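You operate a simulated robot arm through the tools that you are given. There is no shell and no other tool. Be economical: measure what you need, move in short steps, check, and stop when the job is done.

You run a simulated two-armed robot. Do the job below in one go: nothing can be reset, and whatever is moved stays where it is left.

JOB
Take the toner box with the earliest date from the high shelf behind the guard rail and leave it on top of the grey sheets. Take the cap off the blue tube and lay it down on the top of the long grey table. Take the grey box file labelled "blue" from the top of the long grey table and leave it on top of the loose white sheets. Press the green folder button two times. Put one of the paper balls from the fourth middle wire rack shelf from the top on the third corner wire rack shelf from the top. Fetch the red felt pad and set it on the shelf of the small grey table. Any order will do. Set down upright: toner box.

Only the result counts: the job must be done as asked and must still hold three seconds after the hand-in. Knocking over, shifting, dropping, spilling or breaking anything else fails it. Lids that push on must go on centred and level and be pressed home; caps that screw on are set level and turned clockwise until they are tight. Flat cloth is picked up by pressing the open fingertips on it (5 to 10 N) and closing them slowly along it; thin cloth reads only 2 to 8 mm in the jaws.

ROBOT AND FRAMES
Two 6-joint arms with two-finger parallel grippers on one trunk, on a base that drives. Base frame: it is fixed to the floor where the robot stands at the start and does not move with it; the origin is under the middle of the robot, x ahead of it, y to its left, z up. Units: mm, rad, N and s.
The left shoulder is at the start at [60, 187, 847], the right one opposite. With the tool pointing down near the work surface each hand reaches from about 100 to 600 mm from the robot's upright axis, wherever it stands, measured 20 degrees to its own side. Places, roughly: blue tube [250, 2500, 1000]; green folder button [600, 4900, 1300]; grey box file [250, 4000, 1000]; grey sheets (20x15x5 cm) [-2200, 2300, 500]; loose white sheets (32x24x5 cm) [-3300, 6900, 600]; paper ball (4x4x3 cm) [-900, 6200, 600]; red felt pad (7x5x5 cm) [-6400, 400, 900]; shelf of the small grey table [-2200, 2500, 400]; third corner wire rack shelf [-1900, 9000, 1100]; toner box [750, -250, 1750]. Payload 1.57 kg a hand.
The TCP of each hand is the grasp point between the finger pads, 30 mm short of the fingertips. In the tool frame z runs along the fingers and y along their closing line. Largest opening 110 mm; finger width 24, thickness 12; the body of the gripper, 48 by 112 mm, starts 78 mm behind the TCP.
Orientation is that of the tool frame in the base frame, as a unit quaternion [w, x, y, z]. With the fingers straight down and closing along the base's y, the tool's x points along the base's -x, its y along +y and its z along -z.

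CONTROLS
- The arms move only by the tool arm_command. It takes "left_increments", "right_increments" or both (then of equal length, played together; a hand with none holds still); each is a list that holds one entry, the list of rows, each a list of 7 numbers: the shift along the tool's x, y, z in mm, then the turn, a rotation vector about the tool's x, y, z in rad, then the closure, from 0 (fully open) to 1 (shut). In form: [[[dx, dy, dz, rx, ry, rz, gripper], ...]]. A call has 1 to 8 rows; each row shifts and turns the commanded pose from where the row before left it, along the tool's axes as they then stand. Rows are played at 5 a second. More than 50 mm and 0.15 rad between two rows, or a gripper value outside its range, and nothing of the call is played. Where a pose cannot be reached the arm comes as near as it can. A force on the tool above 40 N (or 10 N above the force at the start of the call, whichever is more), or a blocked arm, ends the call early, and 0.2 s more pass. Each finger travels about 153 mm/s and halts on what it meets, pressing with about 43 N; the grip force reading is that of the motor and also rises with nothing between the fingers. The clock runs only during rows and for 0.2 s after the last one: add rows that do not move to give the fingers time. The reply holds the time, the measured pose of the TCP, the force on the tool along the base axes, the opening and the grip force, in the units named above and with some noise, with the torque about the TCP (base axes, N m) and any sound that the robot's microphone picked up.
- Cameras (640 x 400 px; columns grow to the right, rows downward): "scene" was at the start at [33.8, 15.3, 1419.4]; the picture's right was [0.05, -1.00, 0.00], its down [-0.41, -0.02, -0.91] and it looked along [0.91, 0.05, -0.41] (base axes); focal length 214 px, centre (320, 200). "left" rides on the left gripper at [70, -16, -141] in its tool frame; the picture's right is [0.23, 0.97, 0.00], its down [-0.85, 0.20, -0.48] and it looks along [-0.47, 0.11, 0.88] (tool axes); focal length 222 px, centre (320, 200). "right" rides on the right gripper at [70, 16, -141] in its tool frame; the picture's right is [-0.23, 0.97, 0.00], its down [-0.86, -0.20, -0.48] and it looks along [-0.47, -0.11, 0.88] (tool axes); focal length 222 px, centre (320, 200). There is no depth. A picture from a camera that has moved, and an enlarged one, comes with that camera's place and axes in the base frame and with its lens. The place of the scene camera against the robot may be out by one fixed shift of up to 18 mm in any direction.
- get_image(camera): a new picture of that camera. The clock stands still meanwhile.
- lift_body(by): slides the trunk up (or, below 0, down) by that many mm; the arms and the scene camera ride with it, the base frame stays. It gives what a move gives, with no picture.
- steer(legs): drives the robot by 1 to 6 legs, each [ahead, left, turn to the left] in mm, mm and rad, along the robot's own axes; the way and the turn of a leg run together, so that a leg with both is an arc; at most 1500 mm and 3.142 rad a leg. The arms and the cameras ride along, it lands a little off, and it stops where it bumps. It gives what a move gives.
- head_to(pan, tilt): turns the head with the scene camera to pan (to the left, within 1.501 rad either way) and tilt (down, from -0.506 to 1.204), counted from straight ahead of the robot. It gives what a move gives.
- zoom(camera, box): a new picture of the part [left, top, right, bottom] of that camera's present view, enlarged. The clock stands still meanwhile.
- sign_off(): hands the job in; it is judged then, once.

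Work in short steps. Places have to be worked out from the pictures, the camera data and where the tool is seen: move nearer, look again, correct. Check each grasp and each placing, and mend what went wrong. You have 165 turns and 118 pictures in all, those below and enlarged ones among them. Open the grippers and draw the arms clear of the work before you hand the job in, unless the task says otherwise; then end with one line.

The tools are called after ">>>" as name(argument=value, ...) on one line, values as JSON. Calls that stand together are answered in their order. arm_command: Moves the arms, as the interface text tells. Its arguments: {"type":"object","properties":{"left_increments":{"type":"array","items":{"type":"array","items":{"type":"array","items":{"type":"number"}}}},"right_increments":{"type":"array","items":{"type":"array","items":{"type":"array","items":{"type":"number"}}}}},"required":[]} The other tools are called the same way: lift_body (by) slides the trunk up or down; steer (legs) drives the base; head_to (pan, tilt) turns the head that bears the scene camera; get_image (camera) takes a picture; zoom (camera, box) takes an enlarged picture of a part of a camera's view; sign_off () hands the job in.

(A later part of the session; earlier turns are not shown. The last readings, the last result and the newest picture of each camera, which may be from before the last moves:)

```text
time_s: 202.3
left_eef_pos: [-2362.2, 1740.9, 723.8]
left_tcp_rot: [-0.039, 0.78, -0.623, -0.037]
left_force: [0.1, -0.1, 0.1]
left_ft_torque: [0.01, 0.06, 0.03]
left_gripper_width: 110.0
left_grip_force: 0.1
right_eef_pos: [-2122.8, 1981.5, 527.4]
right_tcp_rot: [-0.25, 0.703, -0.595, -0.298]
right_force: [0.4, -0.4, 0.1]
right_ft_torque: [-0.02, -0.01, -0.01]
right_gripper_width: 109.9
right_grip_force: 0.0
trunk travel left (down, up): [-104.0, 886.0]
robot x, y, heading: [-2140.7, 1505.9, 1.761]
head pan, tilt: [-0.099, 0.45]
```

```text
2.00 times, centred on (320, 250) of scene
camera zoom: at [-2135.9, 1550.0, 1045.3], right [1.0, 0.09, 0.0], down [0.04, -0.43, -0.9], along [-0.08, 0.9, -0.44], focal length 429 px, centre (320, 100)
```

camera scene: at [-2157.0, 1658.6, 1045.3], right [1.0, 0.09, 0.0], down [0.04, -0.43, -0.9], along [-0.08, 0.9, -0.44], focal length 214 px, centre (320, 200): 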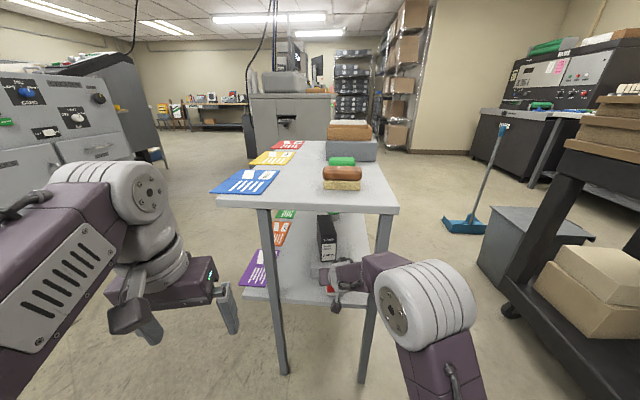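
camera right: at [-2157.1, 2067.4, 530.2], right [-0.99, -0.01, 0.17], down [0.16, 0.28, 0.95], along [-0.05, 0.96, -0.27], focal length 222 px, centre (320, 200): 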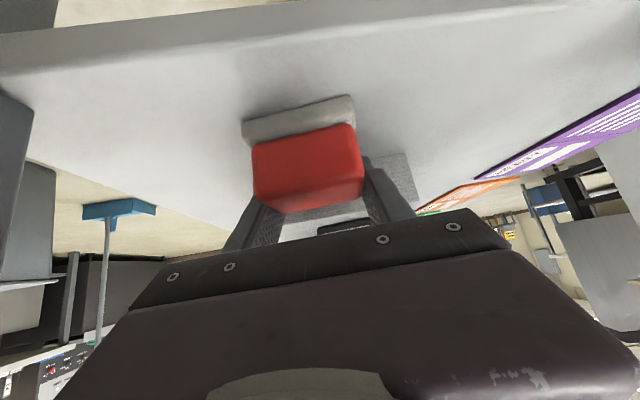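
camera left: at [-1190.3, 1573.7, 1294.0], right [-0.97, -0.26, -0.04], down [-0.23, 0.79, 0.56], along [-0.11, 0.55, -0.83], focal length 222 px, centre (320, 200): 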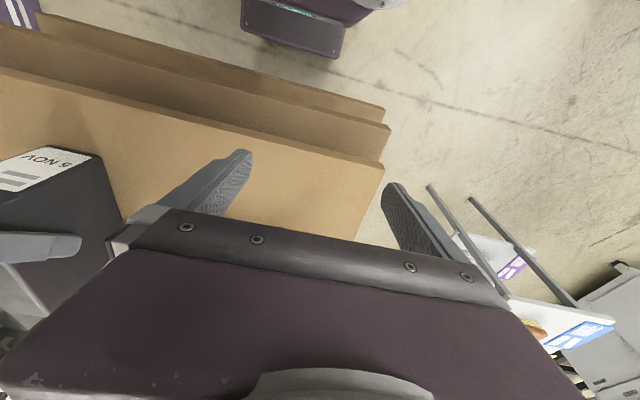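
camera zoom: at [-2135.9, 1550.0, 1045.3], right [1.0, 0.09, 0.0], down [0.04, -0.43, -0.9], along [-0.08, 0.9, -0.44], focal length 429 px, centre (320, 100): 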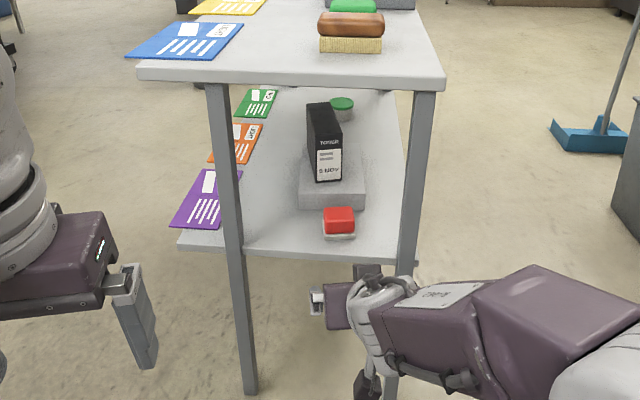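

Both items are in place. Next the blue tube on the long table. I move clear, turn to face +x, and pass south of the cart.

>>> steer(legs=[[0, -300, 0], [-200, 0, 0], [0, 0, -1.761], [1250, -130, 0]])

>>> head_to(pan=0.5, tilt=0.35)

>>> get_image(camera="scene")

```text
time_s: 215.7
left_eef_pos: [-278.9, 1419.5, 724.1]
left_tcp_rot: [0.052, -0.02, 0.998, -0.006]
left_force: [-0.4, 0.6, -0.3]
left_ft_torque: [-0.01, -0.01, -0.01]
left_gripper_width: 110.1
left_grip_force: 0.0
right_eef_pos: [-87.2, 1142.0, 527.6]
right_tcp_rot: [0.39, 0.009, 0.921, -0.001]
right_force: [-0.5, 1.2, -0.3]
right_ft_torque: [0.02, 0.04, -0.01]
right_gripper_width: 110.2
right_grip_force: 0.1
trunk travel left (down, up): [-104.0, 886.0]
robot x, y, heading: [-548.6, 1245.9, 0.006]
head pan, tilt: [-0.099, 0.45]
```

```text
time_s: 216.7
left_eef_pos: [-268.5, 1419.9, 720.0]
left_tcp_rot: [0.046, -0.02, 0.999, -0.006]
left_force: [0.1, 0.4, 0.0]
left_ft_torque: [0.01, 0.04, -0.03]
left_gripper_width: 110.2
left_grip_force: 0.0
right_eef_pos: [-80.5, 1141.5, 522.5]
right_tcp_rot: [0.382, 0.008, 0.924, -0.002]
right_force: [0.0, 0.0, -0.2]
right_ft_torque: [-0.04, -0.01, -0.02]
right_gripper_width: 110.2
right_grip_force: 0.1
trunk travel left (down, up): [-104.0, 886.0]
robot x, y, heading: [-547.5, 1246.2, 0.007]
head pan, tilt: [0.499, 0.351]
```

```text
40 pictures are left
camera scene: at [-543.4, 1301.2, 1057.0], right [0.48, -0.88, 0.01], down [-0.29, -0.17, -0.94], along [0.83, 0.45, -0.33], focal length 214 px, centre (320, 200)
```

scene: 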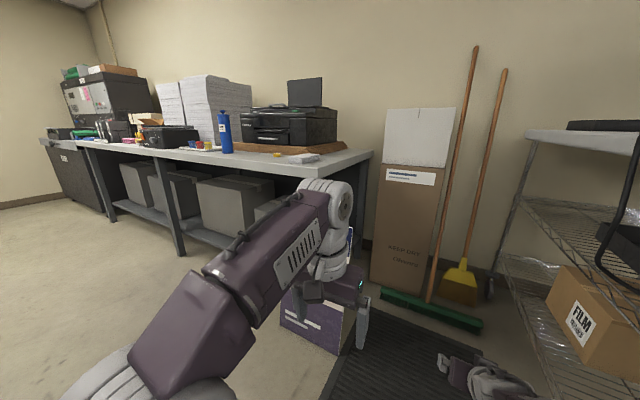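

I raise the trunk 400 and drive north along the long table to face the blue tube.

>>> lift_body(by=400)

>>> steer(legs=[[60, 1150, 0]])

>>> head_to(pan=0.0, tilt=0.45)

>>> get_image(camera="scene")

```text
time_s: 220.6
left_eef_pos: [-270.0, 1420.4, 1118.9]
left_tcp_rot: [0.046, -0.02, 0.999, -0.006]
left_force: [0.3, 0.3, 0.1]
left_ft_torque: [-0.04, 0.03, 0.01]
left_gripper_width: 110.1
left_grip_force: 0.0
right_eef_pos: [-80.1, 1141.0, 920.9]
right_tcp_rot: [0.382, 0.009, 0.924, -0.002]
right_force: [-0.2, -0.4, -0.8]
right_ft_torque: [-0.01, 0.03, -0.01]
right_gripper_width: 110.0
right_grip_force: 0.1
trunk travel left (down, up): [-504.0, 486.0]
robot x, y, heading: [-550.1, 1244.3, 0.0]
head pan, tilt: [0.499, 0.351]
```

```text
time_s: 226.5
left_eef_pos: [-216.8, 2580.1, 1118.5]
left_tcp_rot: [0.044, -0.022, 0.999, -0.006]
left_force: [-0.8, 0.5, -0.2]
left_ft_torque: [-0.04, 0.04, -0.01]
left_gripper_width: 110.0
left_grip_force: 0.1
right_eef_pos: [-25.0, 2301.1, 919.4]
right_tcp_rot: [0.383, 0.007, 0.924, -0.002]
right_force: [0.0, 0.8, -0.5]
right_ft_torque: [0.0, 0.0, -0.03]
right_gripper_width: 110.1
right_grip_force: 0.0
trunk travel left (down, up): [-504.0, 486.0]
robot x, y, heading: [-499.2, 2403.1, 0.008]
head pan, tilt: [0.499, 0.351]
```

```text
time_s: 227.4
left_eef_pos: [-216.3, 2578.8, 1118.4]
left_tcp_rot: [0.045, -0.021, 0.999, -0.006]
left_force: [-0.4, -0.1, -0.1]
left_ft_torque: [-0.02, -0.03, 0.03]
left_gripper_width: 110.3
left_grip_force: 0.0
right_eef_pos: [-27.2, 2300.1, 918.9]
right_tcp_rot: [0.382, 0.007, 0.924, -0.001]
right_force: [0.2, -0.3, -0.6]
right_ft_torque: [-0.01, 0.02, 0.0]
right_gripper_width: 109.9
right_grip_force: 0.0
trunk travel left (down, up): [-504.0, 486.0]
robot x, y, heading: [-501.1, 2408.0, 0.009]
head pan, tilt: [0.0, 0.45]
```

```text
39 pictures are left
camera scene: at [-464.8, 2415.2, 1445.3], right [0.01, -1.0, 0.0], down [-0.44, 0.0, -0.9], along [0.9, 0.01, -0.44], focal length 214 px, centre (320, 200)
```

scene: 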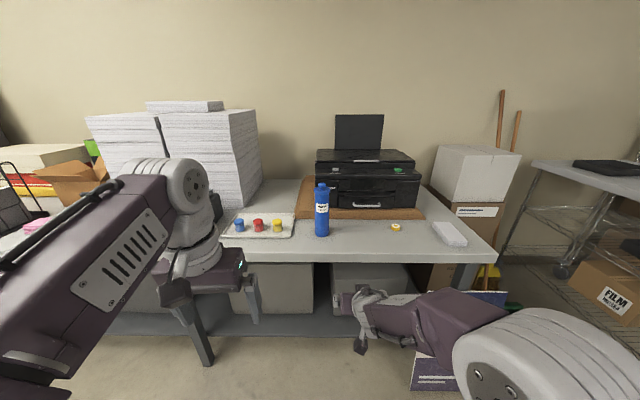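

The blue tube stands near the front edge. I zoom to see its cap.

>>> zoom(camera="scene", box=[270, 160, 370, 250])

```text
4.44 times, centred on (320, 205) of scene
camera zoom: at [-464.8, 2415.2, 1445.3], right [0.01, -1.0, 0.0], down [-0.44, 0.0, -0.9], along [0.9, 0.01, -0.44], focal length 953 px, centre (320, 178)
```

zoom: 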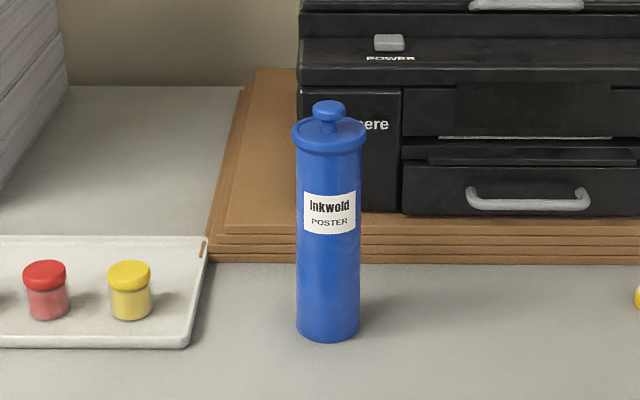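

The cap has a knob on top (lift-off type). I raise the trunk 150, and drive so the left, downward hand comes over the table.

>>> lift_body(by=150)

>>> steer(legs=[[0, -165, 0], [300, 0, 0]])

>>> get_image(camera="left")

>>> get_image(camera="scene")

```text
time_s: 229.2
left_eef_pos: [-216.9, 2578.5, 1268.9]
left_tcp_rot: [0.045, -0.02, 0.999, -0.006]
left_force: [0.6, 0.0, -0.3]
left_ft_torque: [-0.01, -0.02, -0.02]
left_gripper_width: 110.0
left_grip_force: 0.3
right_eef_pos: [-27.2, 2300.6, 1070.1]
right_tcp_rot: [0.383, 0.007, 0.924, -0.001]
right_force: [0.1, -0.7, -0.6]
right_ft_torque: [-0.01, 0.01, 0.03]
right_gripper_width: 110.1
right_grip_force: 0.1
trunk travel left (down, up): [-654.0, 336.0]
robot x, y, heading: [-496.2, 2403.4, 0.009]
head pan, tilt: [0.0, 0.45]
```

```text
time_s: 232.2
left_eef_pos: [84.5, 2418.1, 1269.8]
left_tcp_rot: [0.045, -0.021, 0.999, -0.007]
left_force: [-0.5, 0.1, 0.0]
left_ft_torque: [-0.04, -0.01, -0.02]
left_gripper_width: 110.4
left_grip_force: 0.1
right_eef_pos: [273.2, 2138.3, 1069.5]
right_tcp_rot: [0.383, 0.007, 0.924, -0.001]
right_force: [-1.0, 0.5, 0.5]
right_ft_torque: [-0.04, -0.01, 0.01]
right_gripper_width: 110.0
right_grip_force: 0.0
trunk travel left (down, up): [-654.0, 336.0]
robot x, y, heading: [-193.6, 2240.9, 0.007]
head pan, tilt: [0.0, 0.45]
```

```text
37 pictures are left
camera left: at [2.0, 2399.1, 1403.9], right [-0.27, 0.96, -0.03], down [0.8, 0.24, 0.55], along [0.54, 0.12, -0.83], focal length 222 px, centre (320, 200)
```

left: 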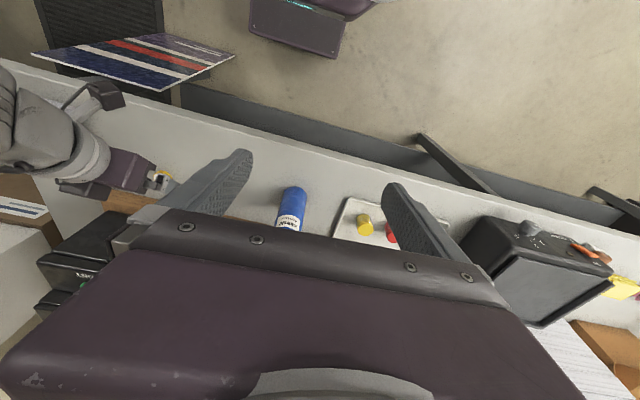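

```text
36 pictures are left
camera scene: at [-164.1, 2253.0, 1595.3], right [0.01, -1.0, 0.0], down [-0.43, 0.0, -0.9], along [0.9, 0.01, -0.43], focal length 214 px, centre (320, 200)
```

scene: 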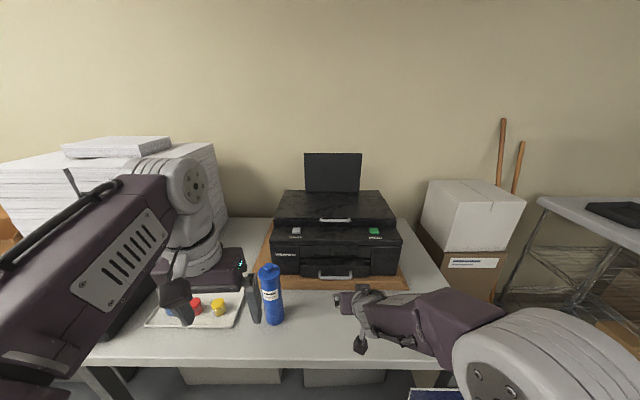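

Triangulation puts the cap knob at about [335, 2417, 1126]. I drive 90 closer, retract the right hand, and bring the left hand above the knob.

>>> arm_command(right_increments=[[[25, 0, -42, 0, 0, 0, 0], [25, 0, -42, 0, 0, 0, 0]]])

>>> steer(legs=[[90, 0, 0]])

>>> arm_command(left_increments=[[[-38.8, -1.4, 18.6, 0, 0, 0, 0], [-38.8, -1.4, 18.6, 0, 0, 0, 0], [-38.8, -1.4, 18.6, 0, 0, 0, 0], [-30, -1.4, 10, 0, 0, 0, 0], [0, 0, 0, 0, 0, 0, 0]]])

>>> get_image(camera="left")

```text
time_s: 232.8
left_eef_pos: [81.6, 2416.9, 1268.1]
left_tcp_rot: [0.046, -0.021, 0.999, -0.006]
left_force: [0.2, 0.2, 0.2]
left_ft_torque: [0.02, 0.0, 0.0]
left_gripper_width: 110.0
left_grip_force: 0.0
right_eef_pos: [177.8, 2140.6, 1096.1]
right_tcp_rot: [0.382, 0.007, 0.924, -0.001]
right_force: [-0.9, -0.3, 0.0]
right_ft_torque: [0.01, -0.02, 0.02]
right_gripper_width: 109.8
right_grip_force: 0.1
trunk travel left (down, up): [-654.0, 336.0]
robot x, y, heading: [-196.3, 2243.7, 0.01]
head pan, tilt: [0.0, 0.45]
```

```text
time_s: 233.9
left_eef_pos: [174.0, 2416.9, 1268.8]
left_tcp_rot: [0.046, -0.021, 0.999, -0.006]
left_force: [0.1, 0.0, 0.5]
left_ft_torque: [0.0, -0.01, 0.02]
left_gripper_width: 109.9
left_grip_force: 0.1
right_eef_pos: [270.1, 2140.8, 1095.6]
right_tcp_rot: [0.382, 0.007, 0.924, -0.001]
right_force: [0.0, 0.6, -0.8]
right_ft_torque: [0.0, -0.01, 0.04]
right_gripper_width: 110.1
right_grip_force: 0.0
trunk travel left (down, up): [-654.0, 336.0]
robot x, y, heading: [-105.5, 2245.7, 0.01]
head pan, tilt: [0.0, 0.45]
```

```text
time_s: 235.1
left_eef_pos: [325.8, 2416.9, 1215.3]
left_tcp_rot: [0.045, -0.021, 0.999, -0.006]
left_force: [-1.2, 0.0, -0.4]
left_ft_torque: [0.03, -0.02, 0.0]
left_gripper_width: 110.0
left_grip_force: 0.0
right_eef_pos: [269.1, 2140.9, 1096.3]
right_tcp_rot: [0.382, 0.007, 0.924, -0.002]
right_force: [-1.7, 1.2, 0.1]
right_ft_torque: [0.0, -0.03, 0.01]
right_gripper_width: 110.1
right_grip_force: 0.0
trunk travel left (down, up): [-654.0, 336.0]
robot x, y, heading: [-106.1, 2241.8, 0.011]
head pan, tilt: [0.0, 0.45]
```

```text
35 pictures are left
camera left: at [243.7, 2399.0, 1351.2], right [-0.27, 0.96, -0.03], down [0.8, 0.24, 0.55], along [0.54, 0.12, -0.83], focal length 222 px, centre (320, 200)
```

left: 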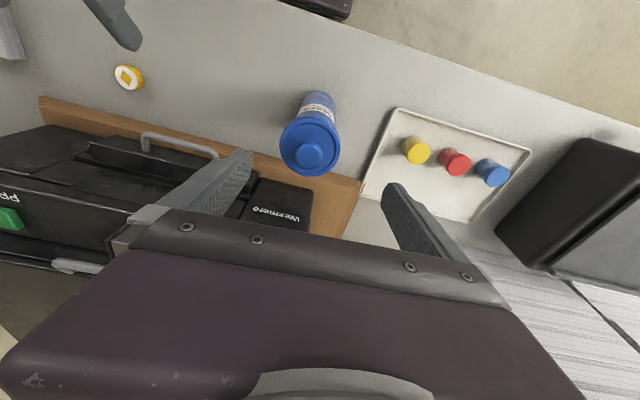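

Knob seen at about [335,2406,1128]. I descend over it with open fingers.

>>> arm_command(left_increments=[[[-1.2, -10.4, 10, 0, 0, 0, 0], [-1.2, 0, 30, 0, 0, 0, 0], [0, 0, 20, 0, 0, 0, 0], [0, 0, 9, 0, 0, 0, 0], [0, 0, 0, 0, 0, 0, 0]]])

>>> get_image(camera="left")

```text
time_s: 236.3
left_eef_pos: [335.3, 2407.6, 1146.9]
left_tcp_rot: [0.045, -0.021, 0.999, -0.006]
left_force: [-0.2, -0.2, 0.2]
left_ft_torque: [0.01, -0.01, -0.01]
left_gripper_width: 110.0
left_grip_force: 0.0
right_eef_pos: [270.2, 2141.7, 1094.9]
right_tcp_rot: [0.382, 0.007, 0.924, -0.002]
right_force: [0.2, 0.5, 0.8]
right_ft_torque: [-0.02, 0.01, 0.0]
right_gripper_width: 109.7
right_grip_force: 0.1
trunk travel left (down, up): [-654.0, 336.0]
robot x, y, heading: [-105.7, 2243.0, 0.006]
head pan, tilt: [0.0, 0.45]
```

```text
34 pictures are left
camera left: at [253.1, 2388.6, 1282.4], right [-0.27, 0.96, -0.03], down [0.8, 0.24, 0.55], along [0.54, 0.12, -0.83], focal length 222 px, centre (320, 200)
```

left: 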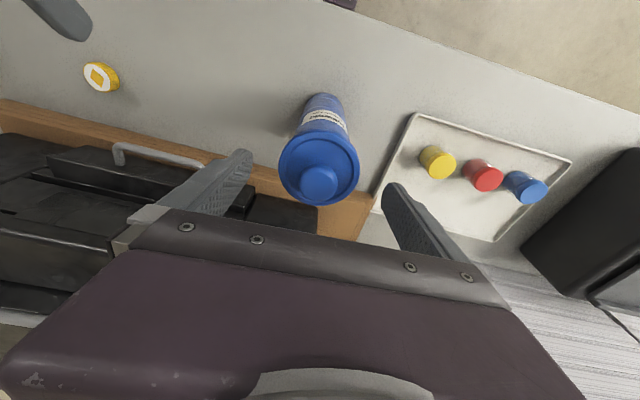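

The knob lies on the tool axis. I close slowly.

>>> arm_command(left_increments=[[[0, -2, 0, 0, 0, 0, 0.4], [0, 0, 0, 0, 0, 0, 0.55], [0, 0, 0, 0, 0, 0, 0.65], [0, 0, 0, 0, 0, 0, 0.75], [0, 0, 0, 0, 0, 0, 0.85], [0, 0, 0, 0, 0, 0, 1], [0, 0, 0, 0, 0, 0, 1]]])

```text
time_s: 237.9
left_eef_pos: [335.3, 2405.4, 1147.0]
left_tcp_rot: [0.046, -0.021, 0.999, -0.005]
left_force: [-0.4, 1.1, 8.9]
left_ft_torque: [-0.06, 0.11, -0.05]
left_gripper_width: 26.7
left_grip_force: 37.7
right_eef_pos: [269.1, 2141.2, 1095.7]
right_tcp_rot: [0.382, 0.007, 0.924, -0.002]
right_force: [-0.1, 0.9, -0.4]
right_ft_torque: [0.01, 0.02, -0.01]
right_gripper_width: 110.0
right_grip_force: 0.0
trunk travel left (down, up): [-654.0, 336.0]
robot x, y, heading: [-104.7, 2242.2, 0.007]
head pan, tilt: [0.0, 0.45]
```

Holding something 26.7 mm wide. I lift 15 mm slowly and look.

>>> arm_command(left_increments=[[[0, 0, -4, 0, 0, 0, 1], [0, 0, -5, 0, 0, 0, 1], [0, 0, -8, 0, 0, 0, 1], [0, 0, 0, 0, 0, 0, 1]]])

>>> zoom(camera="scene", box=[180, 200, 340, 340])

```text
time_s: 238.9
left_eef_pos: [333.4, 2406.2, 1165.2]
left_tcp_rot: [0.045, -0.02, 0.999, -0.006]
left_force: [-0.8, -0.5, -0.7]
left_ft_torque: [0.01, 0.02, 0.01]
left_gripper_width: 26.9
left_grip_force: 37.4
right_eef_pos: [270.7, 2141.6, 1094.8]
right_tcp_rot: [0.381, 0.008, 0.924, -0.002]
right_force: [0.0, -0.1, -0.4]
right_ft_torque: [-0.01, -0.02, -0.01]
right_gripper_width: 110.0
right_grip_force: 0.0
trunk travel left (down, up): [-654.0, 336.0]
robot x, y, heading: [-104.3, 2245.3, 0.01]
head pan, tilt: [0.0, 0.45]
heard: snap
```

```text
2.86 times, centred on (260, 270) of scene
camera zoom: at [-73.4, 2253.7, 1595.3], right [0.01, -1.0, 0.0], down [-0.44, 0.0, -0.9], along [0.9, 0.01, -0.44], focal length 613 px, centre (491, 0)
```

zoom: 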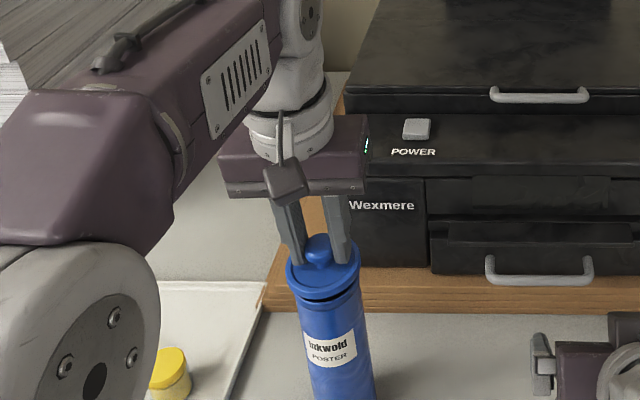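

The cap snapped free. I raise it, move it right to free tabletop near [300,2295], and lower most of the way.

>>> arm_command(left_increments=[[[0, 0, -40, 0, 0, 0, 1], [13, -36.5, -0.7, 0, 0, 0, 1], [13, -36.5, -0.7, 0, 0, 0, 1], [13, -36.5, -0.7, 0, 0, 0, 1], [4.5, 0.7, 49, 0, 0, 0, 1], [4.5, 0.7, 49, 0, 0, 0, 1], [4.5, 0.7, 49, 0, 0, 0, 1], [0, 0, 0, 0, 0, 0, 1]]])

>>> zoom(camera="scene", box=[180, 220, 440, 390])

```text
time_s: 240.7
left_eef_pos: [294.7, 2294.4, 1057.3]
left_tcp_rot: [0.045, -0.02, 0.999, -0.006]
left_force: [-0.7, -0.6, 1.1]
left_ft_torque: [-0.03, 0.03, -0.02]
left_gripper_width: 26.9
left_grip_force: 37.9
right_eef_pos: [270.1, 2143.2, 1095.8]
right_tcp_rot: [0.382, 0.007, 0.924, -0.001]
right_force: [-0.5, -0.1, 0.0]
right_ft_torque: [0.01, -0.01, -0.01]
right_gripper_width: 109.9
right_grip_force: 0.1
trunk travel left (down, up): [-654.0, 336.0]
robot x, y, heading: [-110.4, 2239.7, 0.005]
head pan, tilt: [0.0, 0.45]
```

```text
2.35 times, centred on (310, 305) of scene
camera zoom: at [-73.9, 2254.0, 1595.3], right [0.01, -1.0, 0.0], down [-0.43, 0.0, -0.9], along [0.9, 0.01, -0.43], focal length 505 px, centre (344, -47)
```

zoom: 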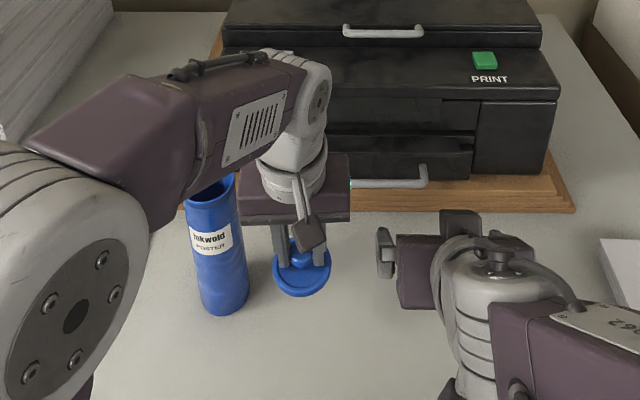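

Clear space below. I lower to contact.

>>> arm_command(left_increments=[[[3.5, 0.5, 40, 0, 0, 0, 1], [2.5, 0.4, 28, 0, 0, 0, 1], [1, 0, 12, 0, 0, 0, 1], [1, 0, 10, 0, 0, 0, 1], [0.6, 0, 7, 0, 0, 0, 1], [0.6, 0, 7, 0, 0, 0, 1], [0.6, 0, 7, 0, 0, 0, 1], [0.6, 0, 7, 0, 0, 0, 1]]])

```text
time_s: 242.5
left_eef_pos: [295.3, 2294.9, 941.1]
left_tcp_rot: [0.048, -0.021, 0.999, -0.008]
left_force: [2.5, 3.1, 19.7]
left_ft_torque: [0.09, 0.52, -0.08]
left_gripper_width: 27.1
left_grip_force: 37.6
right_eef_pos: [268.5, 2142.6, 1097.0]
right_tcp_rot: [0.383, 0.008, 0.924, -0.002]
right_force: [0.5, 0.0, -0.3]
right_ft_torque: [0.0, -0.04, 0.0]
right_gripper_width: 109.7
right_grip_force: 0.0
trunk travel left (down, up): [-654.0, 336.0]
robot x, y, heading: [-108.5, 2242.5, 0.008]
head pan, tilt: [0.0, 0.45]
```

Contact at TCP z 941 with ~20 N. I open part-way, withdraw upward and check.

>>> arm_command(left_increments=[[[0, 0, -1, 0, 0, 0, 0.9], [0, 0, 0, 0, 0, 0, 0.65], [0, 0, 0, 0, 0, 0, 0.5], [0, 0, -40, 0, 0, 0, 0.5], [0, 0, -50, 0, 0, 0, 0.5], [0, 0, -50, 0, 0, 0, 0.5], [0, 0, -50, 0, 0, 0, 0.5], [0, 0, -50, 0, 0, 0, 0.3]]])

>>> zoom(camera="scene", box=[180, 220, 440, 390])

```text
time_s: 244.3
left_eef_pos: [273.8, 2296.5, 1180.2]
left_tcp_rot: [0.045, -0.02, 0.999, -0.005]
left_force: [-0.2, -0.1, 0.1]
left_ft_torque: [-0.01, -0.01, -0.02]
left_gripper_width: 77.3
left_grip_force: 0.1
right_eef_pos: [270.6, 2142.0, 1095.2]
right_tcp_rot: [0.383, 0.008, 0.924, -0.002]
right_force: [0.7, 0.9, 0.1]
right_ft_torque: [0.0, 0.05, -0.01]
right_gripper_width: 110.1
right_grip_force: 0.1
trunk travel left (down, up): [-654.0, 336.0]
robot x, y, heading: [-105.4, 2244.8, 0.005]
head pan, tilt: [0.0, 0.45]
```

```text
2.35 times, centred on (310, 305) of scene
camera zoom: at [-74.1, 2253.6, 1595.3], right [0.01, -1.0, 0.0], down [-0.43, 0.0, -0.9], along [0.9, 0.01, -0.43], focal length 505 px, centre (344, -47)
```

zoom: 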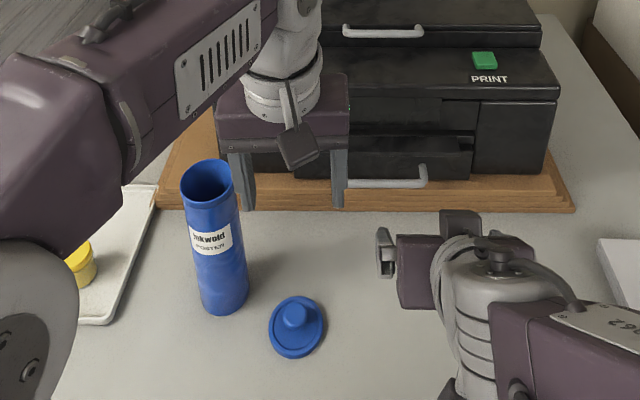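

Cap lies on the table. I back off and drive north to the box files.

>>> steer(legs=[[-220, 0, 0], [0, 1500, 0]])

>>> get_image(camera="scene")

```text
time_s: 253.1
left_eef_pos: [29.6, 3813.2, 1178.8]
left_tcp_rot: [0.044, -0.027, 0.999, -0.005]
left_force: [-0.5, -0.1, -0.5]
left_ft_torque: [0.01, 0.0, 0.02]
left_gripper_width: 76.9
left_grip_force: 0.1
right_eef_pos: [27.0, 3658.3, 1096.2]
right_tcp_rot: [0.382, 0.002, 0.924, 0.0]
right_force: [-0.2, 0.4, 0.6]
right_ft_torque: [-0.01, 0.0, 0.01]
right_gripper_width: 110.0
right_grip_force: 0.0
trunk travel left (down, up): [-654.0, 336.0]
robot x, y, heading: [-352.1, 3751.6, 0.021]
head pan, tilt: [0.0, 0.45]
```

```text
30 pictures are left
camera scene: at [-317.4, 3765.5, 1595.3], right [0.02, -1.0, 0.0], down [-0.44, -0.01, -0.9], along [0.9, 0.02, -0.44], focal length 214 px, centre (320, 200)
```

scene: 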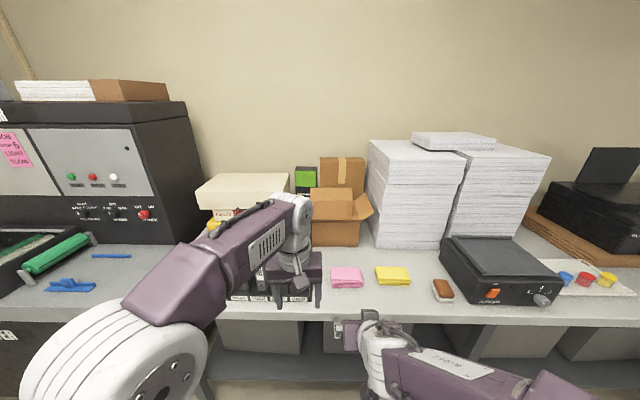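

The files are behind the left hand. I move 200 left, raise the left hand slightly out of view by driving, and zoom.

>>> steer(legs=[[0, 320, 0]])

>>> get_image(camera="scene")

```text
time_s: 255.2
left_eef_pos: [23.3, 4129.3, 1180.2]
left_tcp_rot: [0.045, -0.026, 0.999, -0.005]
left_force: [-0.3, -0.8, 0.0]
left_ft_torque: [0.05, 0.01, 0.0]
left_gripper_width: 77.3
left_grip_force: 0.1
right_eef_pos: [21.1, 3975.3, 1094.1]
right_tcp_rot: [0.381, 0.002, 0.925, 0.001]
right_force: [0.7, 0.4, -0.7]
right_ft_torque: [-0.02, -0.02, -0.01]
right_gripper_width: 110.1
right_grip_force: 0.0
trunk travel left (down, up): [-654.0, 336.0]
robot x, y, heading: [-357.3, 4074.6, 0.018]
head pan, tilt: [0.0, 0.45]
```

```text
29 pictures are left
camera scene: at [-324.2, 4082.7, 1595.3], right [0.02, -1.0, 0.0], down [-0.44, -0.01, -0.9], along [0.9, 0.02, -0.44], focal length 214 px, centre (320, 200)
```

scene: 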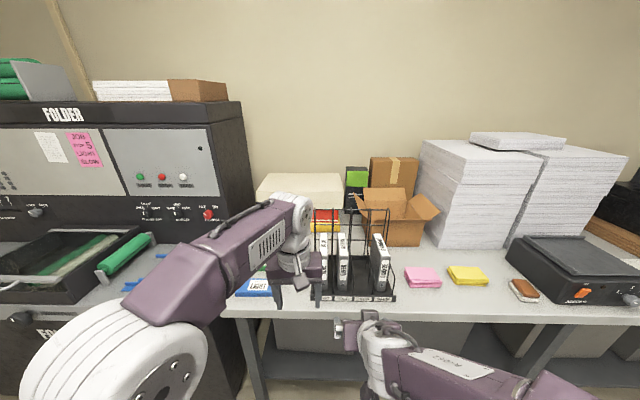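

Files stand in a wire rack. I zoom on them and on the FOLDER machine's buttons.

>>> zoom(camera="scene", box=[300, 200, 410, 310])

>>> zoom(camera="scene", box=[110, 150, 240, 230])

```text
3.64 times, centred on (355, 255) of scene
camera zoom: at [-324.2, 4082.7, 1595.3], right [0.02, -1.0, 0.0], down [-0.44, -0.01, -0.9], along [0.9, 0.02, -0.44], focal length 780 px, centre (193, 0)
```

zoom: 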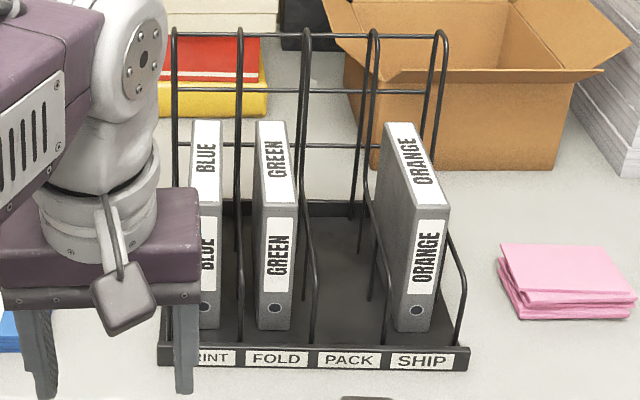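

```text
4.92 times, centred on (175, 190) of scene
camera zoom: at [-324.2, 4082.7, 1595.3], right [0.02, -1.0, 0.0], down [-0.44, -0.01, -0.9], along [0.9, 0.02, -0.44], focal length 1056 px, centre (1034, 249)
```

zoom: 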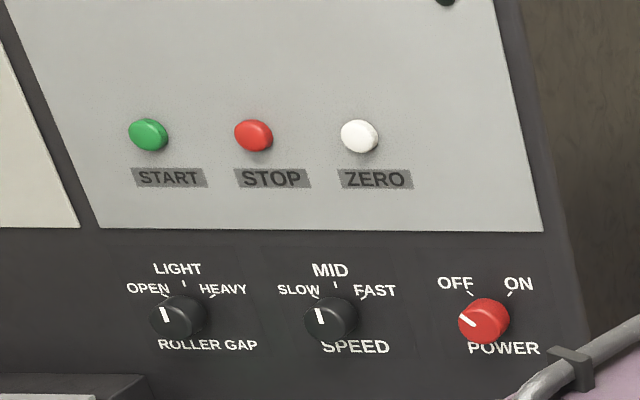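

BLUE is the leftmost file: front ≈ x 295, y≈4078, top ≈ z 1066. I drive so the right hand (45°) stands off before it, with the opening set to ~70 mm.

>>> steer(legs=[[0, 103, 0], [210, 0, 0]])

>>> arm_command(right_increments=[[[0, 0, 0, 0, 0, 0, 0.36], [0, 0, 0, 0, 0, 0, 0.36]]])

>>> get_image(camera="right")

```text
time_s: 257.6
left_eef_pos: [231.0, 4238.7, 1179.8]
left_tcp_rot: [0.045, -0.027, 0.999, -0.006]
left_force: [0.1, 0.6, 0.1]
left_ft_torque: [0.0, -0.02, 0.0]
left_gripper_width: 77.2
left_grip_force: 0.0
right_eef_pos: [228.3, 4083.9, 1094.8]
right_tcp_rot: [0.382, 0.002, 0.924, 0.001]
right_force: [-0.6, -0.9, -0.1]
right_ft_torque: [0.01, -0.02, -0.01]
right_gripper_width: 110.0
right_grip_force: 0.0
trunk travel left (down, up): [-654.0, 336.0]
robot x, y, heading: [-153.3, 4177.3, 0.022]
head pan, tilt: [0.0, 0.45]
```

```text
time_s: 258.2
left_eef_pos: [232.8, 4238.0, 1180.3]
left_tcp_rot: [0.044, -0.026, 0.999, -0.005]
left_force: [0.2, 0.2, 0.7]
left_ft_torque: [-0.02, 0.0, 0.0]
left_gripper_width: 77.1
left_grip_force: 0.0
right_eef_pos: [229.3, 4083.0, 1095.5]
right_tcp_rot: [0.38, 0.002, 0.925, 0.0]
right_force: [-0.2, -0.3, 0.6]
right_ft_torque: [0.02, 0.0, -0.01]
right_gripper_width: 70.1
right_grip_force: 0.0
trunk travel left (down, up): [-654.0, 336.0]
robot x, y, heading: [-149.7, 4177.7, 0.019]
head pan, tilt: [0.0, 0.45]
```

```text
26 pictures are left
camera right: at [79.3, 4098.7, 1146.1], right [0.16, 0.97, 0.16], down [0.27, -0.2, 0.94], along [0.95, -0.11, -0.29], focal length 222 px, centre (320, 200)
```

right: 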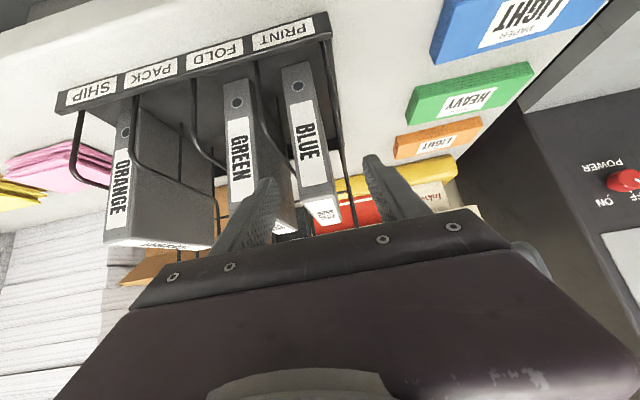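

File front confirmed (y≈4077, top ≈1070). Divider wires are ~z 985, so I go to TCP [335,4077,1035].

>>> arm_command(right_increments=[[[-8.3, -2, 29.3, 0, 0, 0, 0.36], [-8.3, -2, 29.3, 0, 0, 0, 0.36], [-8.3, -2, 29.3, 0, 0, 0, 0.36], [-8.3, -2, 29.3, 0, 0, 0, 0.36], [0, 0, 0, 0, 0, 0, 0.36]]])

>>> get_image(camera="right")

```text
time_s: 259.4
left_eef_pos: [231.6, 4237.4, 1179.5]
left_tcp_rot: [0.046, -0.027, 0.999, -0.006]
left_force: [0.1, 0.0, -0.1]
left_ft_torque: [-0.01, 0.0, -0.02]
left_gripper_width: 77.0
left_grip_force: 0.1
right_eef_pos: [335.0, 4075.8, 1037.8]
right_tcp_rot: [0.382, 0.001, 0.924, 0.002]
right_force: [-2.3, 0.5, 4.0]
right_ft_torque: [0.15, 0.0, 0.03]
right_gripper_width: 70.5
right_grip_force: 0.1
trunk travel left (down, up): [-654.0, 336.0]
robot x, y, heading: [-149.9, 4178.9, 0.019]
head pan, tilt: [0.0, 0.45]
```

```text
25 pictures are left
camera right: at [184.7, 4090.9, 1088.3], right [0.16, 0.97, 0.16], down [0.27, -0.2, 0.94], along [0.95, -0.11, -0.29], focal length 222 px, centre (320, 200)
```

right: 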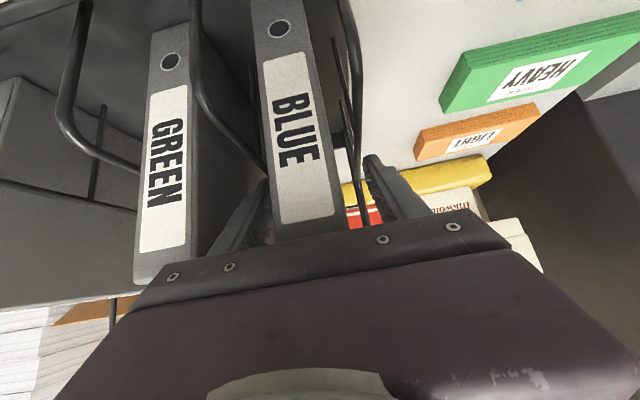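

Fingertips lightly touch the divider wires. I rise 12 mm, then close on the file's top-front.

>>> arm_command(right_increments=[[[-8.5, 0, -8.5, 0, 0, 0, 0.36], [0, 0, 0, 0, 0, 0, 0.5], [0, 0, 0, 0, 0, 0, 0.62], [0, 0, 0, 0, 0, 0, 0.75], [0, 0, 0, 0, 0, 0, 1], [0, 0, 0, 0, 0, 0, 1]]])

```text
time_s: 260.9
left_eef_pos: [230.9, 4237.6, 1179.1]
left_tcp_rot: [0.044, -0.027, 0.999, -0.005]
left_force: [0.1, 0.6, -0.2]
left_ft_torque: [0.01, -0.01, -0.04]
left_gripper_width: 77.0
left_grip_force: 0.1
right_eef_pos: [334.4, 4075.9, 1047.9]
right_tcp_rot: [0.381, 0.002, 0.925, 0.0]
right_force: [0.1, -0.4, -0.4]
right_ft_torque: [0.02, 0.07, 0.01]
right_gripper_width: 35.8
right_grip_force: 42.1
trunk travel left (down, up): [-654.0, 336.0]
robot x, y, heading: [-149.4, 4182.7, 0.024]
head pan, tilt: [0.0, 0.45]
```

Gripped at 36 mm, no side load. I lift 55 mm with the trunk and look.

>>> lift_body(by=55)

>>> get_image(camera="right")

```text
time_s: 261.8
left_eef_pos: [230.8, 4237.1, 1233.3]
left_tcp_rot: [0.045, -0.026, 0.999, -0.006]
left_force: [-0.7, -1.0, 0.0]
left_ft_torque: [0.0, 0.01, 0.0]
left_gripper_width: 76.8
left_grip_force: 0.1
right_eef_pos: [335.4, 4075.2, 1103.2]
right_tcp_rot: [0.382, 0.002, 0.924, 0.0]
right_force: [-0.4, -0.1, -2.6]
right_ft_torque: [0.01, 0.05, 0.03]
right_gripper_width: 35.9
right_grip_force: 42.5
trunk travel left (down, up): [-709.0, 281.0]
robot x, y, heading: [-153.0, 4175.6, 0.023]
head pan, tilt: [0.0, 0.45]
```

```text
24 pictures are left
camera right: at [185.2, 4090.6, 1154.4], right [0.16, 0.97, 0.16], down [0.27, -0.2, 0.94], along [0.95, -0.11, -0.29], focal length 222 px, centre (320, 200)
```

right: 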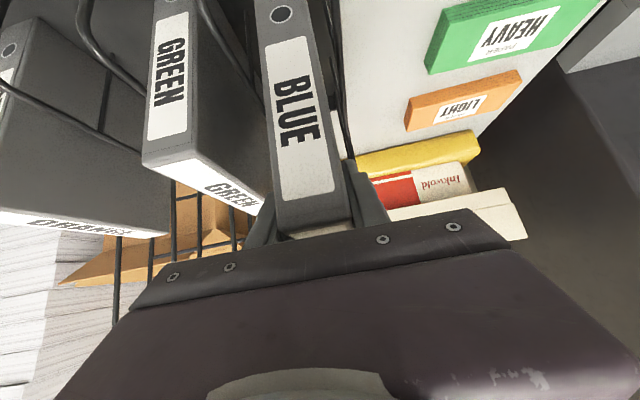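

It comes up cleanly. I lift 40 more and reverse straight out 330 mm.

>>> lift_body(by=40)

>>> steer(legs=[[-330, 0, 0]])

>>> get_image(camera="scene")

```text
time_s: 262.6
left_eef_pos: [231.8, 4237.7, 1272.7]
left_tcp_rot: [0.045, -0.027, 0.999, -0.006]
left_force: [-0.8, -0.7, -0.6]
left_ft_torque: [0.0, 0.04, 0.0]
left_gripper_width: 77.0
left_grip_force: 0.1
right_eef_pos: [336.1, 4076.2, 1142.6]
right_tcp_rot: [0.381, 0.002, 0.924, 0.001]
right_force: [-0.7, -0.3, -2.2]
right_ft_torque: [-0.03, 0.04, 0.0]
right_gripper_width: 35.7
right_grip_force: 42.2
trunk travel left (down, up): [-749.0, 241.0]
robot x, y, heading: [-148.8, 4179.1, 0.024]
head pan, tilt: [0.0, 0.45]
```

```text
time_s: 264.8
left_eef_pos: [-97.9, 4231.4, 1272.5]
left_tcp_rot: [0.045, -0.028, 0.999, -0.006]
left_force: [0.1, 0.5, 0.7]
left_ft_torque: [0.02, -0.02, -0.02]
left_gripper_width: 77.2
left_grip_force: 0.1
right_eef_pos: [6.5, 4069.0, 1142.7]
right_tcp_rot: [0.381, 0.001, 0.925, 0.001]
right_force: [-0.2, -0.1, -1.3]
right_ft_torque: [-0.03, 0.05, 0.0]
right_gripper_width: 35.7
right_grip_force: 42.8
trunk travel left (down, up): [-749.0, 241.0]
robot x, y, heading: [-475.6, 4171.4, 0.023]
head pan, tilt: [0.0, 0.45]
```

```text
23 pictures are left
camera scene: at [-443.9, 4183.7, 1690.2], right [0.02, -1.0, 0.0], down [-0.44, -0.01, -0.9], along [0.9, 0.02, -0.44], focal length 214 px, centre (320, 200)
```

scene: 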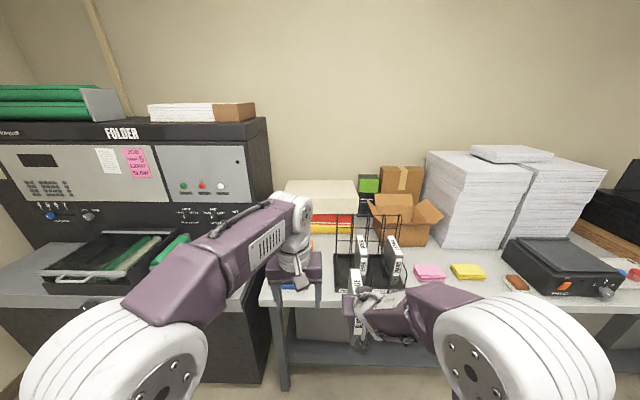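

File is out. The green START button computes to about [631, 4958, 1246]. I raise the trunk 150 and swing the closed left hand level.

>>> lift_body(by=150)

>>> arm_command(left_increments=[[[-24.9, 5, 2.2, 0, -0.145, 0, 1], [-24.3, 5, 5.8, 0, -0.145, 0, 1], [-23.2, 5, 9.3, 0, -0.145, 0, 1], [-21.6, 5, 12.5, 0, -0.145, 0, 1], [-19.6, 5, 15.5, 0, -0.145, 0, 1], [-17.1, 5, 18.2, 0, -0.145, 0, 1], [-14.3, 5, 20.5, 0, -0.145, 0, 1], [-11.2, 5, 22.3, 0, -0.145, 0, 1]]])

>>> arm_command(left_increments=[[[40, 0, 20, 0, -0.14, 0, 1], [45, 0, 10, 0, 0, 0, 1], [45, 0, 10, 0, 0, 0, 1], [30, 0, 6, 0, 0, 0, 1], [0, 0, 0, 0, 0, 0, 1]]])

```text
time_s: 266.6
left_eef_pos: [-98.5, 4230.6, 1423.1]
left_tcp_rot: [0.045, -0.027, 0.999, -0.005]
left_force: [-0.2, -0.6, 0.1]
left_ft_torque: [0.0, -0.01, -0.04]
left_gripper_width: 77.0
left_grip_force: 0.0
right_eef_pos: [4.6, 4069.7, 1293.2]
right_tcp_rot: [0.382, 0.001, 0.924, 0.001]
right_force: [0.5, -0.2, -1.8]
right_ft_torque: [-0.02, 0.01, 0.0]
right_gripper_width: 35.6
right_grip_force: 43.0
trunk travel left (down, up): [-899.0, 91.0]
robot x, y, heading: [-475.9, 4169.7, 0.025]
head pan, tilt: [0.0, 0.45]
```

```text
time_s: 268.4
left_eef_pos: [98.8, 4281.8, 1421.4]
left_tcp_rot: [0.584, -0.027, 0.812, 0.011]
left_force: [0.2, 0.1, -0.6]
left_ft_torque: [-0.01, 0.03, -0.02]
left_gripper_width: 0.0
left_grip_force: 21.4
right_eef_pos: [6.9, 4067.7, 1292.6]
right_tcp_rot: [0.381, 0.001, 0.924, 0.001]
right_force: [1.4, -0.3, -2.4]
right_ft_torque: [0.04, 0.05, -0.02]
right_gripper_width: 35.6
right_grip_force: 42.9
trunk travel left (down, up): [-899.0, 91.0]
robot x, y, heading: [-483.4, 4169.3, 0.028]
head pan, tilt: [0.0, 0.45]
```

```text
time_s: 269.6
left_eef_pos: [125.0, 4261.1, 1274.4]
left_tcp_rot: [0.639, -0.024, 0.769, 0.019]
left_force: [0.1, 0.4, 0.2]
left_ft_torque: [0.0, 0.02, -0.02]
left_gripper_width: 0.0
left_grip_force: 21.5
left hand out of reach, approached as far as the arm can: row 3, 4
right_eef_pos: [5.3, 4069.8, 1293.2]
right_tcp_rot: [0.382, 0.001, 0.924, 0.001]
right_force: [-0.3, -0.3, -2.0]
right_ft_torque: [0.02, 0.04, 0.02]
right_gripper_width: 35.4
right_grip_force: 42.2
trunk travel left (down, up): [-899.0, 91.0]
robot x, y, heading: [-483.3, 4170.1, 0.018]
head pan, tilt: [0.0, 0.45]
```

Left hand is level at 606 mm ahead. I drive left and ahead so the fingertips come before the button, then look.

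>>> steer(legs=[[0, 700, 0], [330, 0, 0]])

>>> get_image(camera="left")

```text
time_s: 275.2
left_eef_pos: [438.3, 4959.2, 1275.0]
left_tcp_rot: [0.64, -0.021, 0.768, 0.017]
left_force: [-0.4, -0.1, -0.2]
left_ft_torque: [-0.01, -0.02, 0.0]
left_gripper_width: 0.0
left_grip_force: 21.7
right_eef_pos: [314.7, 4768.3, 1294.7]
right_tcp_rot: [0.383, 0.006, 0.924, 0.0]
right_force: [-0.6, -0.4, -2.1]
right_ft_torque: [-0.01, 0.03, 0.0]
right_gripper_width: 35.7
right_grip_force: 42.6
trunk travel left (down, up): [-899.0, 91.0]
robot x, y, heading: [-164.6, 4877.9, 0.015]
head pan, tilt: [0.0, 0.45]
```

```text
22 pictures are left
camera left: at [287.0, 4934.3, 1234.0], right [-0.09, 0.97, -0.22], down [-0.32, 0.18, 0.93], along [0.94, 0.16, 0.3], focal length 222 px, centre (320, 200)
```

left: 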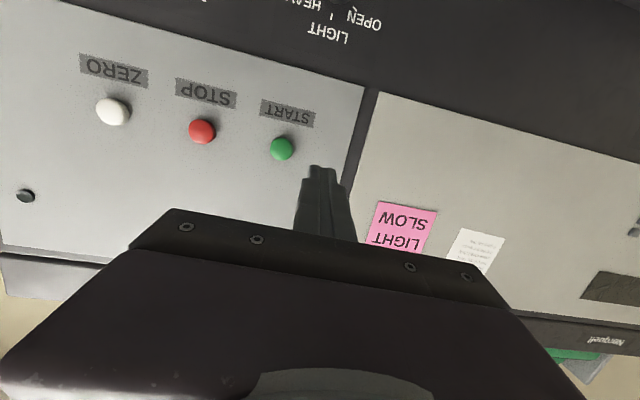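

By the wrist view the button is at about y 4919, z 1274. I shift right 42 and forward 90 to a standoff, then look.

>>> arm_command(left_increments=[[[-6.6, -15.6, 28.5, 0, 0, 0, 1], [-6.6, -15.6, 28.5, 0, 0, 0, 1], [-6.5, -15.6, 28.5, 0, 0, 0, 1], [0, 0, 0, 0, 0, 0, 1]]])

>>> get_image(camera="left")

```text
time_s: 276.2
left_eef_pos: [530.9, 4916.1, 1277.1]
left_tcp_rot: [0.638, -0.021, 0.77, 0.017]
left_force: [-0.1, -0.2, 0.6]
left_ft_torque: [0.0, -0.01, -0.01]
left_gripper_width: 0.1
left_grip_force: 21.1
right_eef_pos: [319.2, 4767.7, 1293.5]
right_tcp_rot: [0.381, 0.006, 0.924, -0.001]
right_force: [-0.8, -0.2, -2.4]
right_ft_torque: [0.01, 0.08, 0.02]
right_gripper_width: 35.7
right_grip_force: 42.4
trunk travel left (down, up): [-899.0, 91.0]
robot x, y, heading: [-165.7, 4872.5, 0.016]
head pan, tilt: [0.0, 0.45]
```

```text
21 pictures are left
camera left: at [379.7, 4892.7, 1235.7], right [-0.09, 0.97, -0.22], down [-0.32, 0.18, 0.93], along [0.94, 0.16, 0.3], focal length 222 px, centre (320, 200)
```

left: 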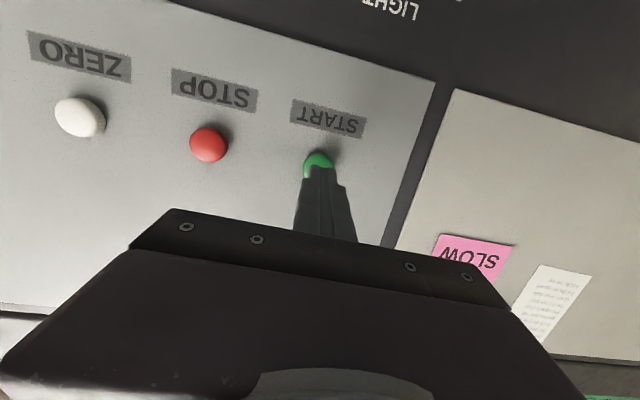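

Triangulated button [592, 4920, 1271], tip 32 mm short and aligned. I press forward gently.

>>> arm_command(left_increments=[[[-3, 1, 22, 0, 0, 0, 1], [-1, 0, 5, 0, 0, 0, 1], [-1, 0, 4, 0, 0, 0, 1], [-1, 0, 4, 0, 0, 0, 1], [0, 0, 3, 0, 0, 0, 1], [0, 0, 0, 0, 0, 0, 1]]])

```text
time_s: 277.6
left_eef_pos: [563.2, 4919.1, 1277.0]
left_tcp_rot: [0.639, -0.02, 0.769, 0.017]
left_force: [-24.3, -0.6, -10.8]
left_ft_torque: [0.05, 0.2, -0.1]
left_gripper_width: 0.0
left_grip_force: 21.3
right_eef_pos: [312.7, 4767.7, 1294.5]
right_tcp_rot: [0.384, 0.006, 0.923, -0.001]
right_force: [0.3, -0.2, -0.8]
right_ft_torque: [0.02, 0.06, 0.0]
right_gripper_width: 35.7
right_grip_force: 43.0
trunk travel left (down, up): [-899.0, 91.0]
robot x, y, heading: [-165.9, 4876.9, 0.015]
head pan, tilt: [0.0, 0.45]
heard: click
```

One click heard. I withdraw 25 mm, wait, and press a second time.

>>> arm_command(left_increments=[[[0, 0, -25, 0, 0, 0, 1], [0, 0, 0, 0, 0, 0, 1], [0, 0, 0, 0, 0, 0, 1]]])

>>> arm_command(left_increments=[[[0, 0, 13, 0, 0, 0, 1], [0, 0, 4, 0, 0, 0, 1], [0, 0, 4, 0, 0, 0, 1], [0, 0, 4, 0, 0, 0, 1], [0, 0, 0, 0, 0, 0, 1]]])

```text
time_s: 278.4
left_eef_pos: [544.7, 4920.4, 1282.3]
left_tcp_rot: [0.639, -0.021, 0.769, 0.016]
left_force: [0.7, 0.6, -0.6]
left_ft_torque: [0.01, 0.01, 0.0]
left_gripper_width: 0.0
left_grip_force: 21.4
right_eef_pos: [317.7, 4767.5, 1293.6]
right_tcp_rot: [0.382, 0.005, 0.924, -0.001]
right_force: [0.3, 0.4, -1.8]
right_ft_torque: [0.02, 0.08, -0.02]
right_gripper_width: 35.7
right_grip_force: 42.4
trunk travel left (down, up): [-899.0, 91.0]
robot x, y, heading: [-165.8, 4875.8, 0.011]
head pan, tilt: [0.0, 0.45]
```

```text
time_s: 279.6
left_eef_pos: [563.8, 4919.0, 1279.0]
left_tcp_rot: [0.639, -0.02, 0.769, 0.017]
left_force: [-19.1, -0.6, -2.7]
left_ft_torque: [0.0, -0.02, -0.05]
left_gripper_width: 0.2
left_grip_force: 21.5
right_eef_pos: [312.9, 4767.7, 1295.4]
right_tcp_rot: [0.384, 0.005, 0.923, 0.0]
right_force: [0.4, -0.1, -1.5]
right_ft_torque: [0.02, 0.04, -0.05]
right_gripper_width: 35.6
right_grip_force: 42.8
trunk travel left (down, up): [-899.0, 91.0]
robot x, y, heading: [-167.6, 4873.4, 0.017]
head pan, tilt: [0.0, 0.45]
heard: click
```

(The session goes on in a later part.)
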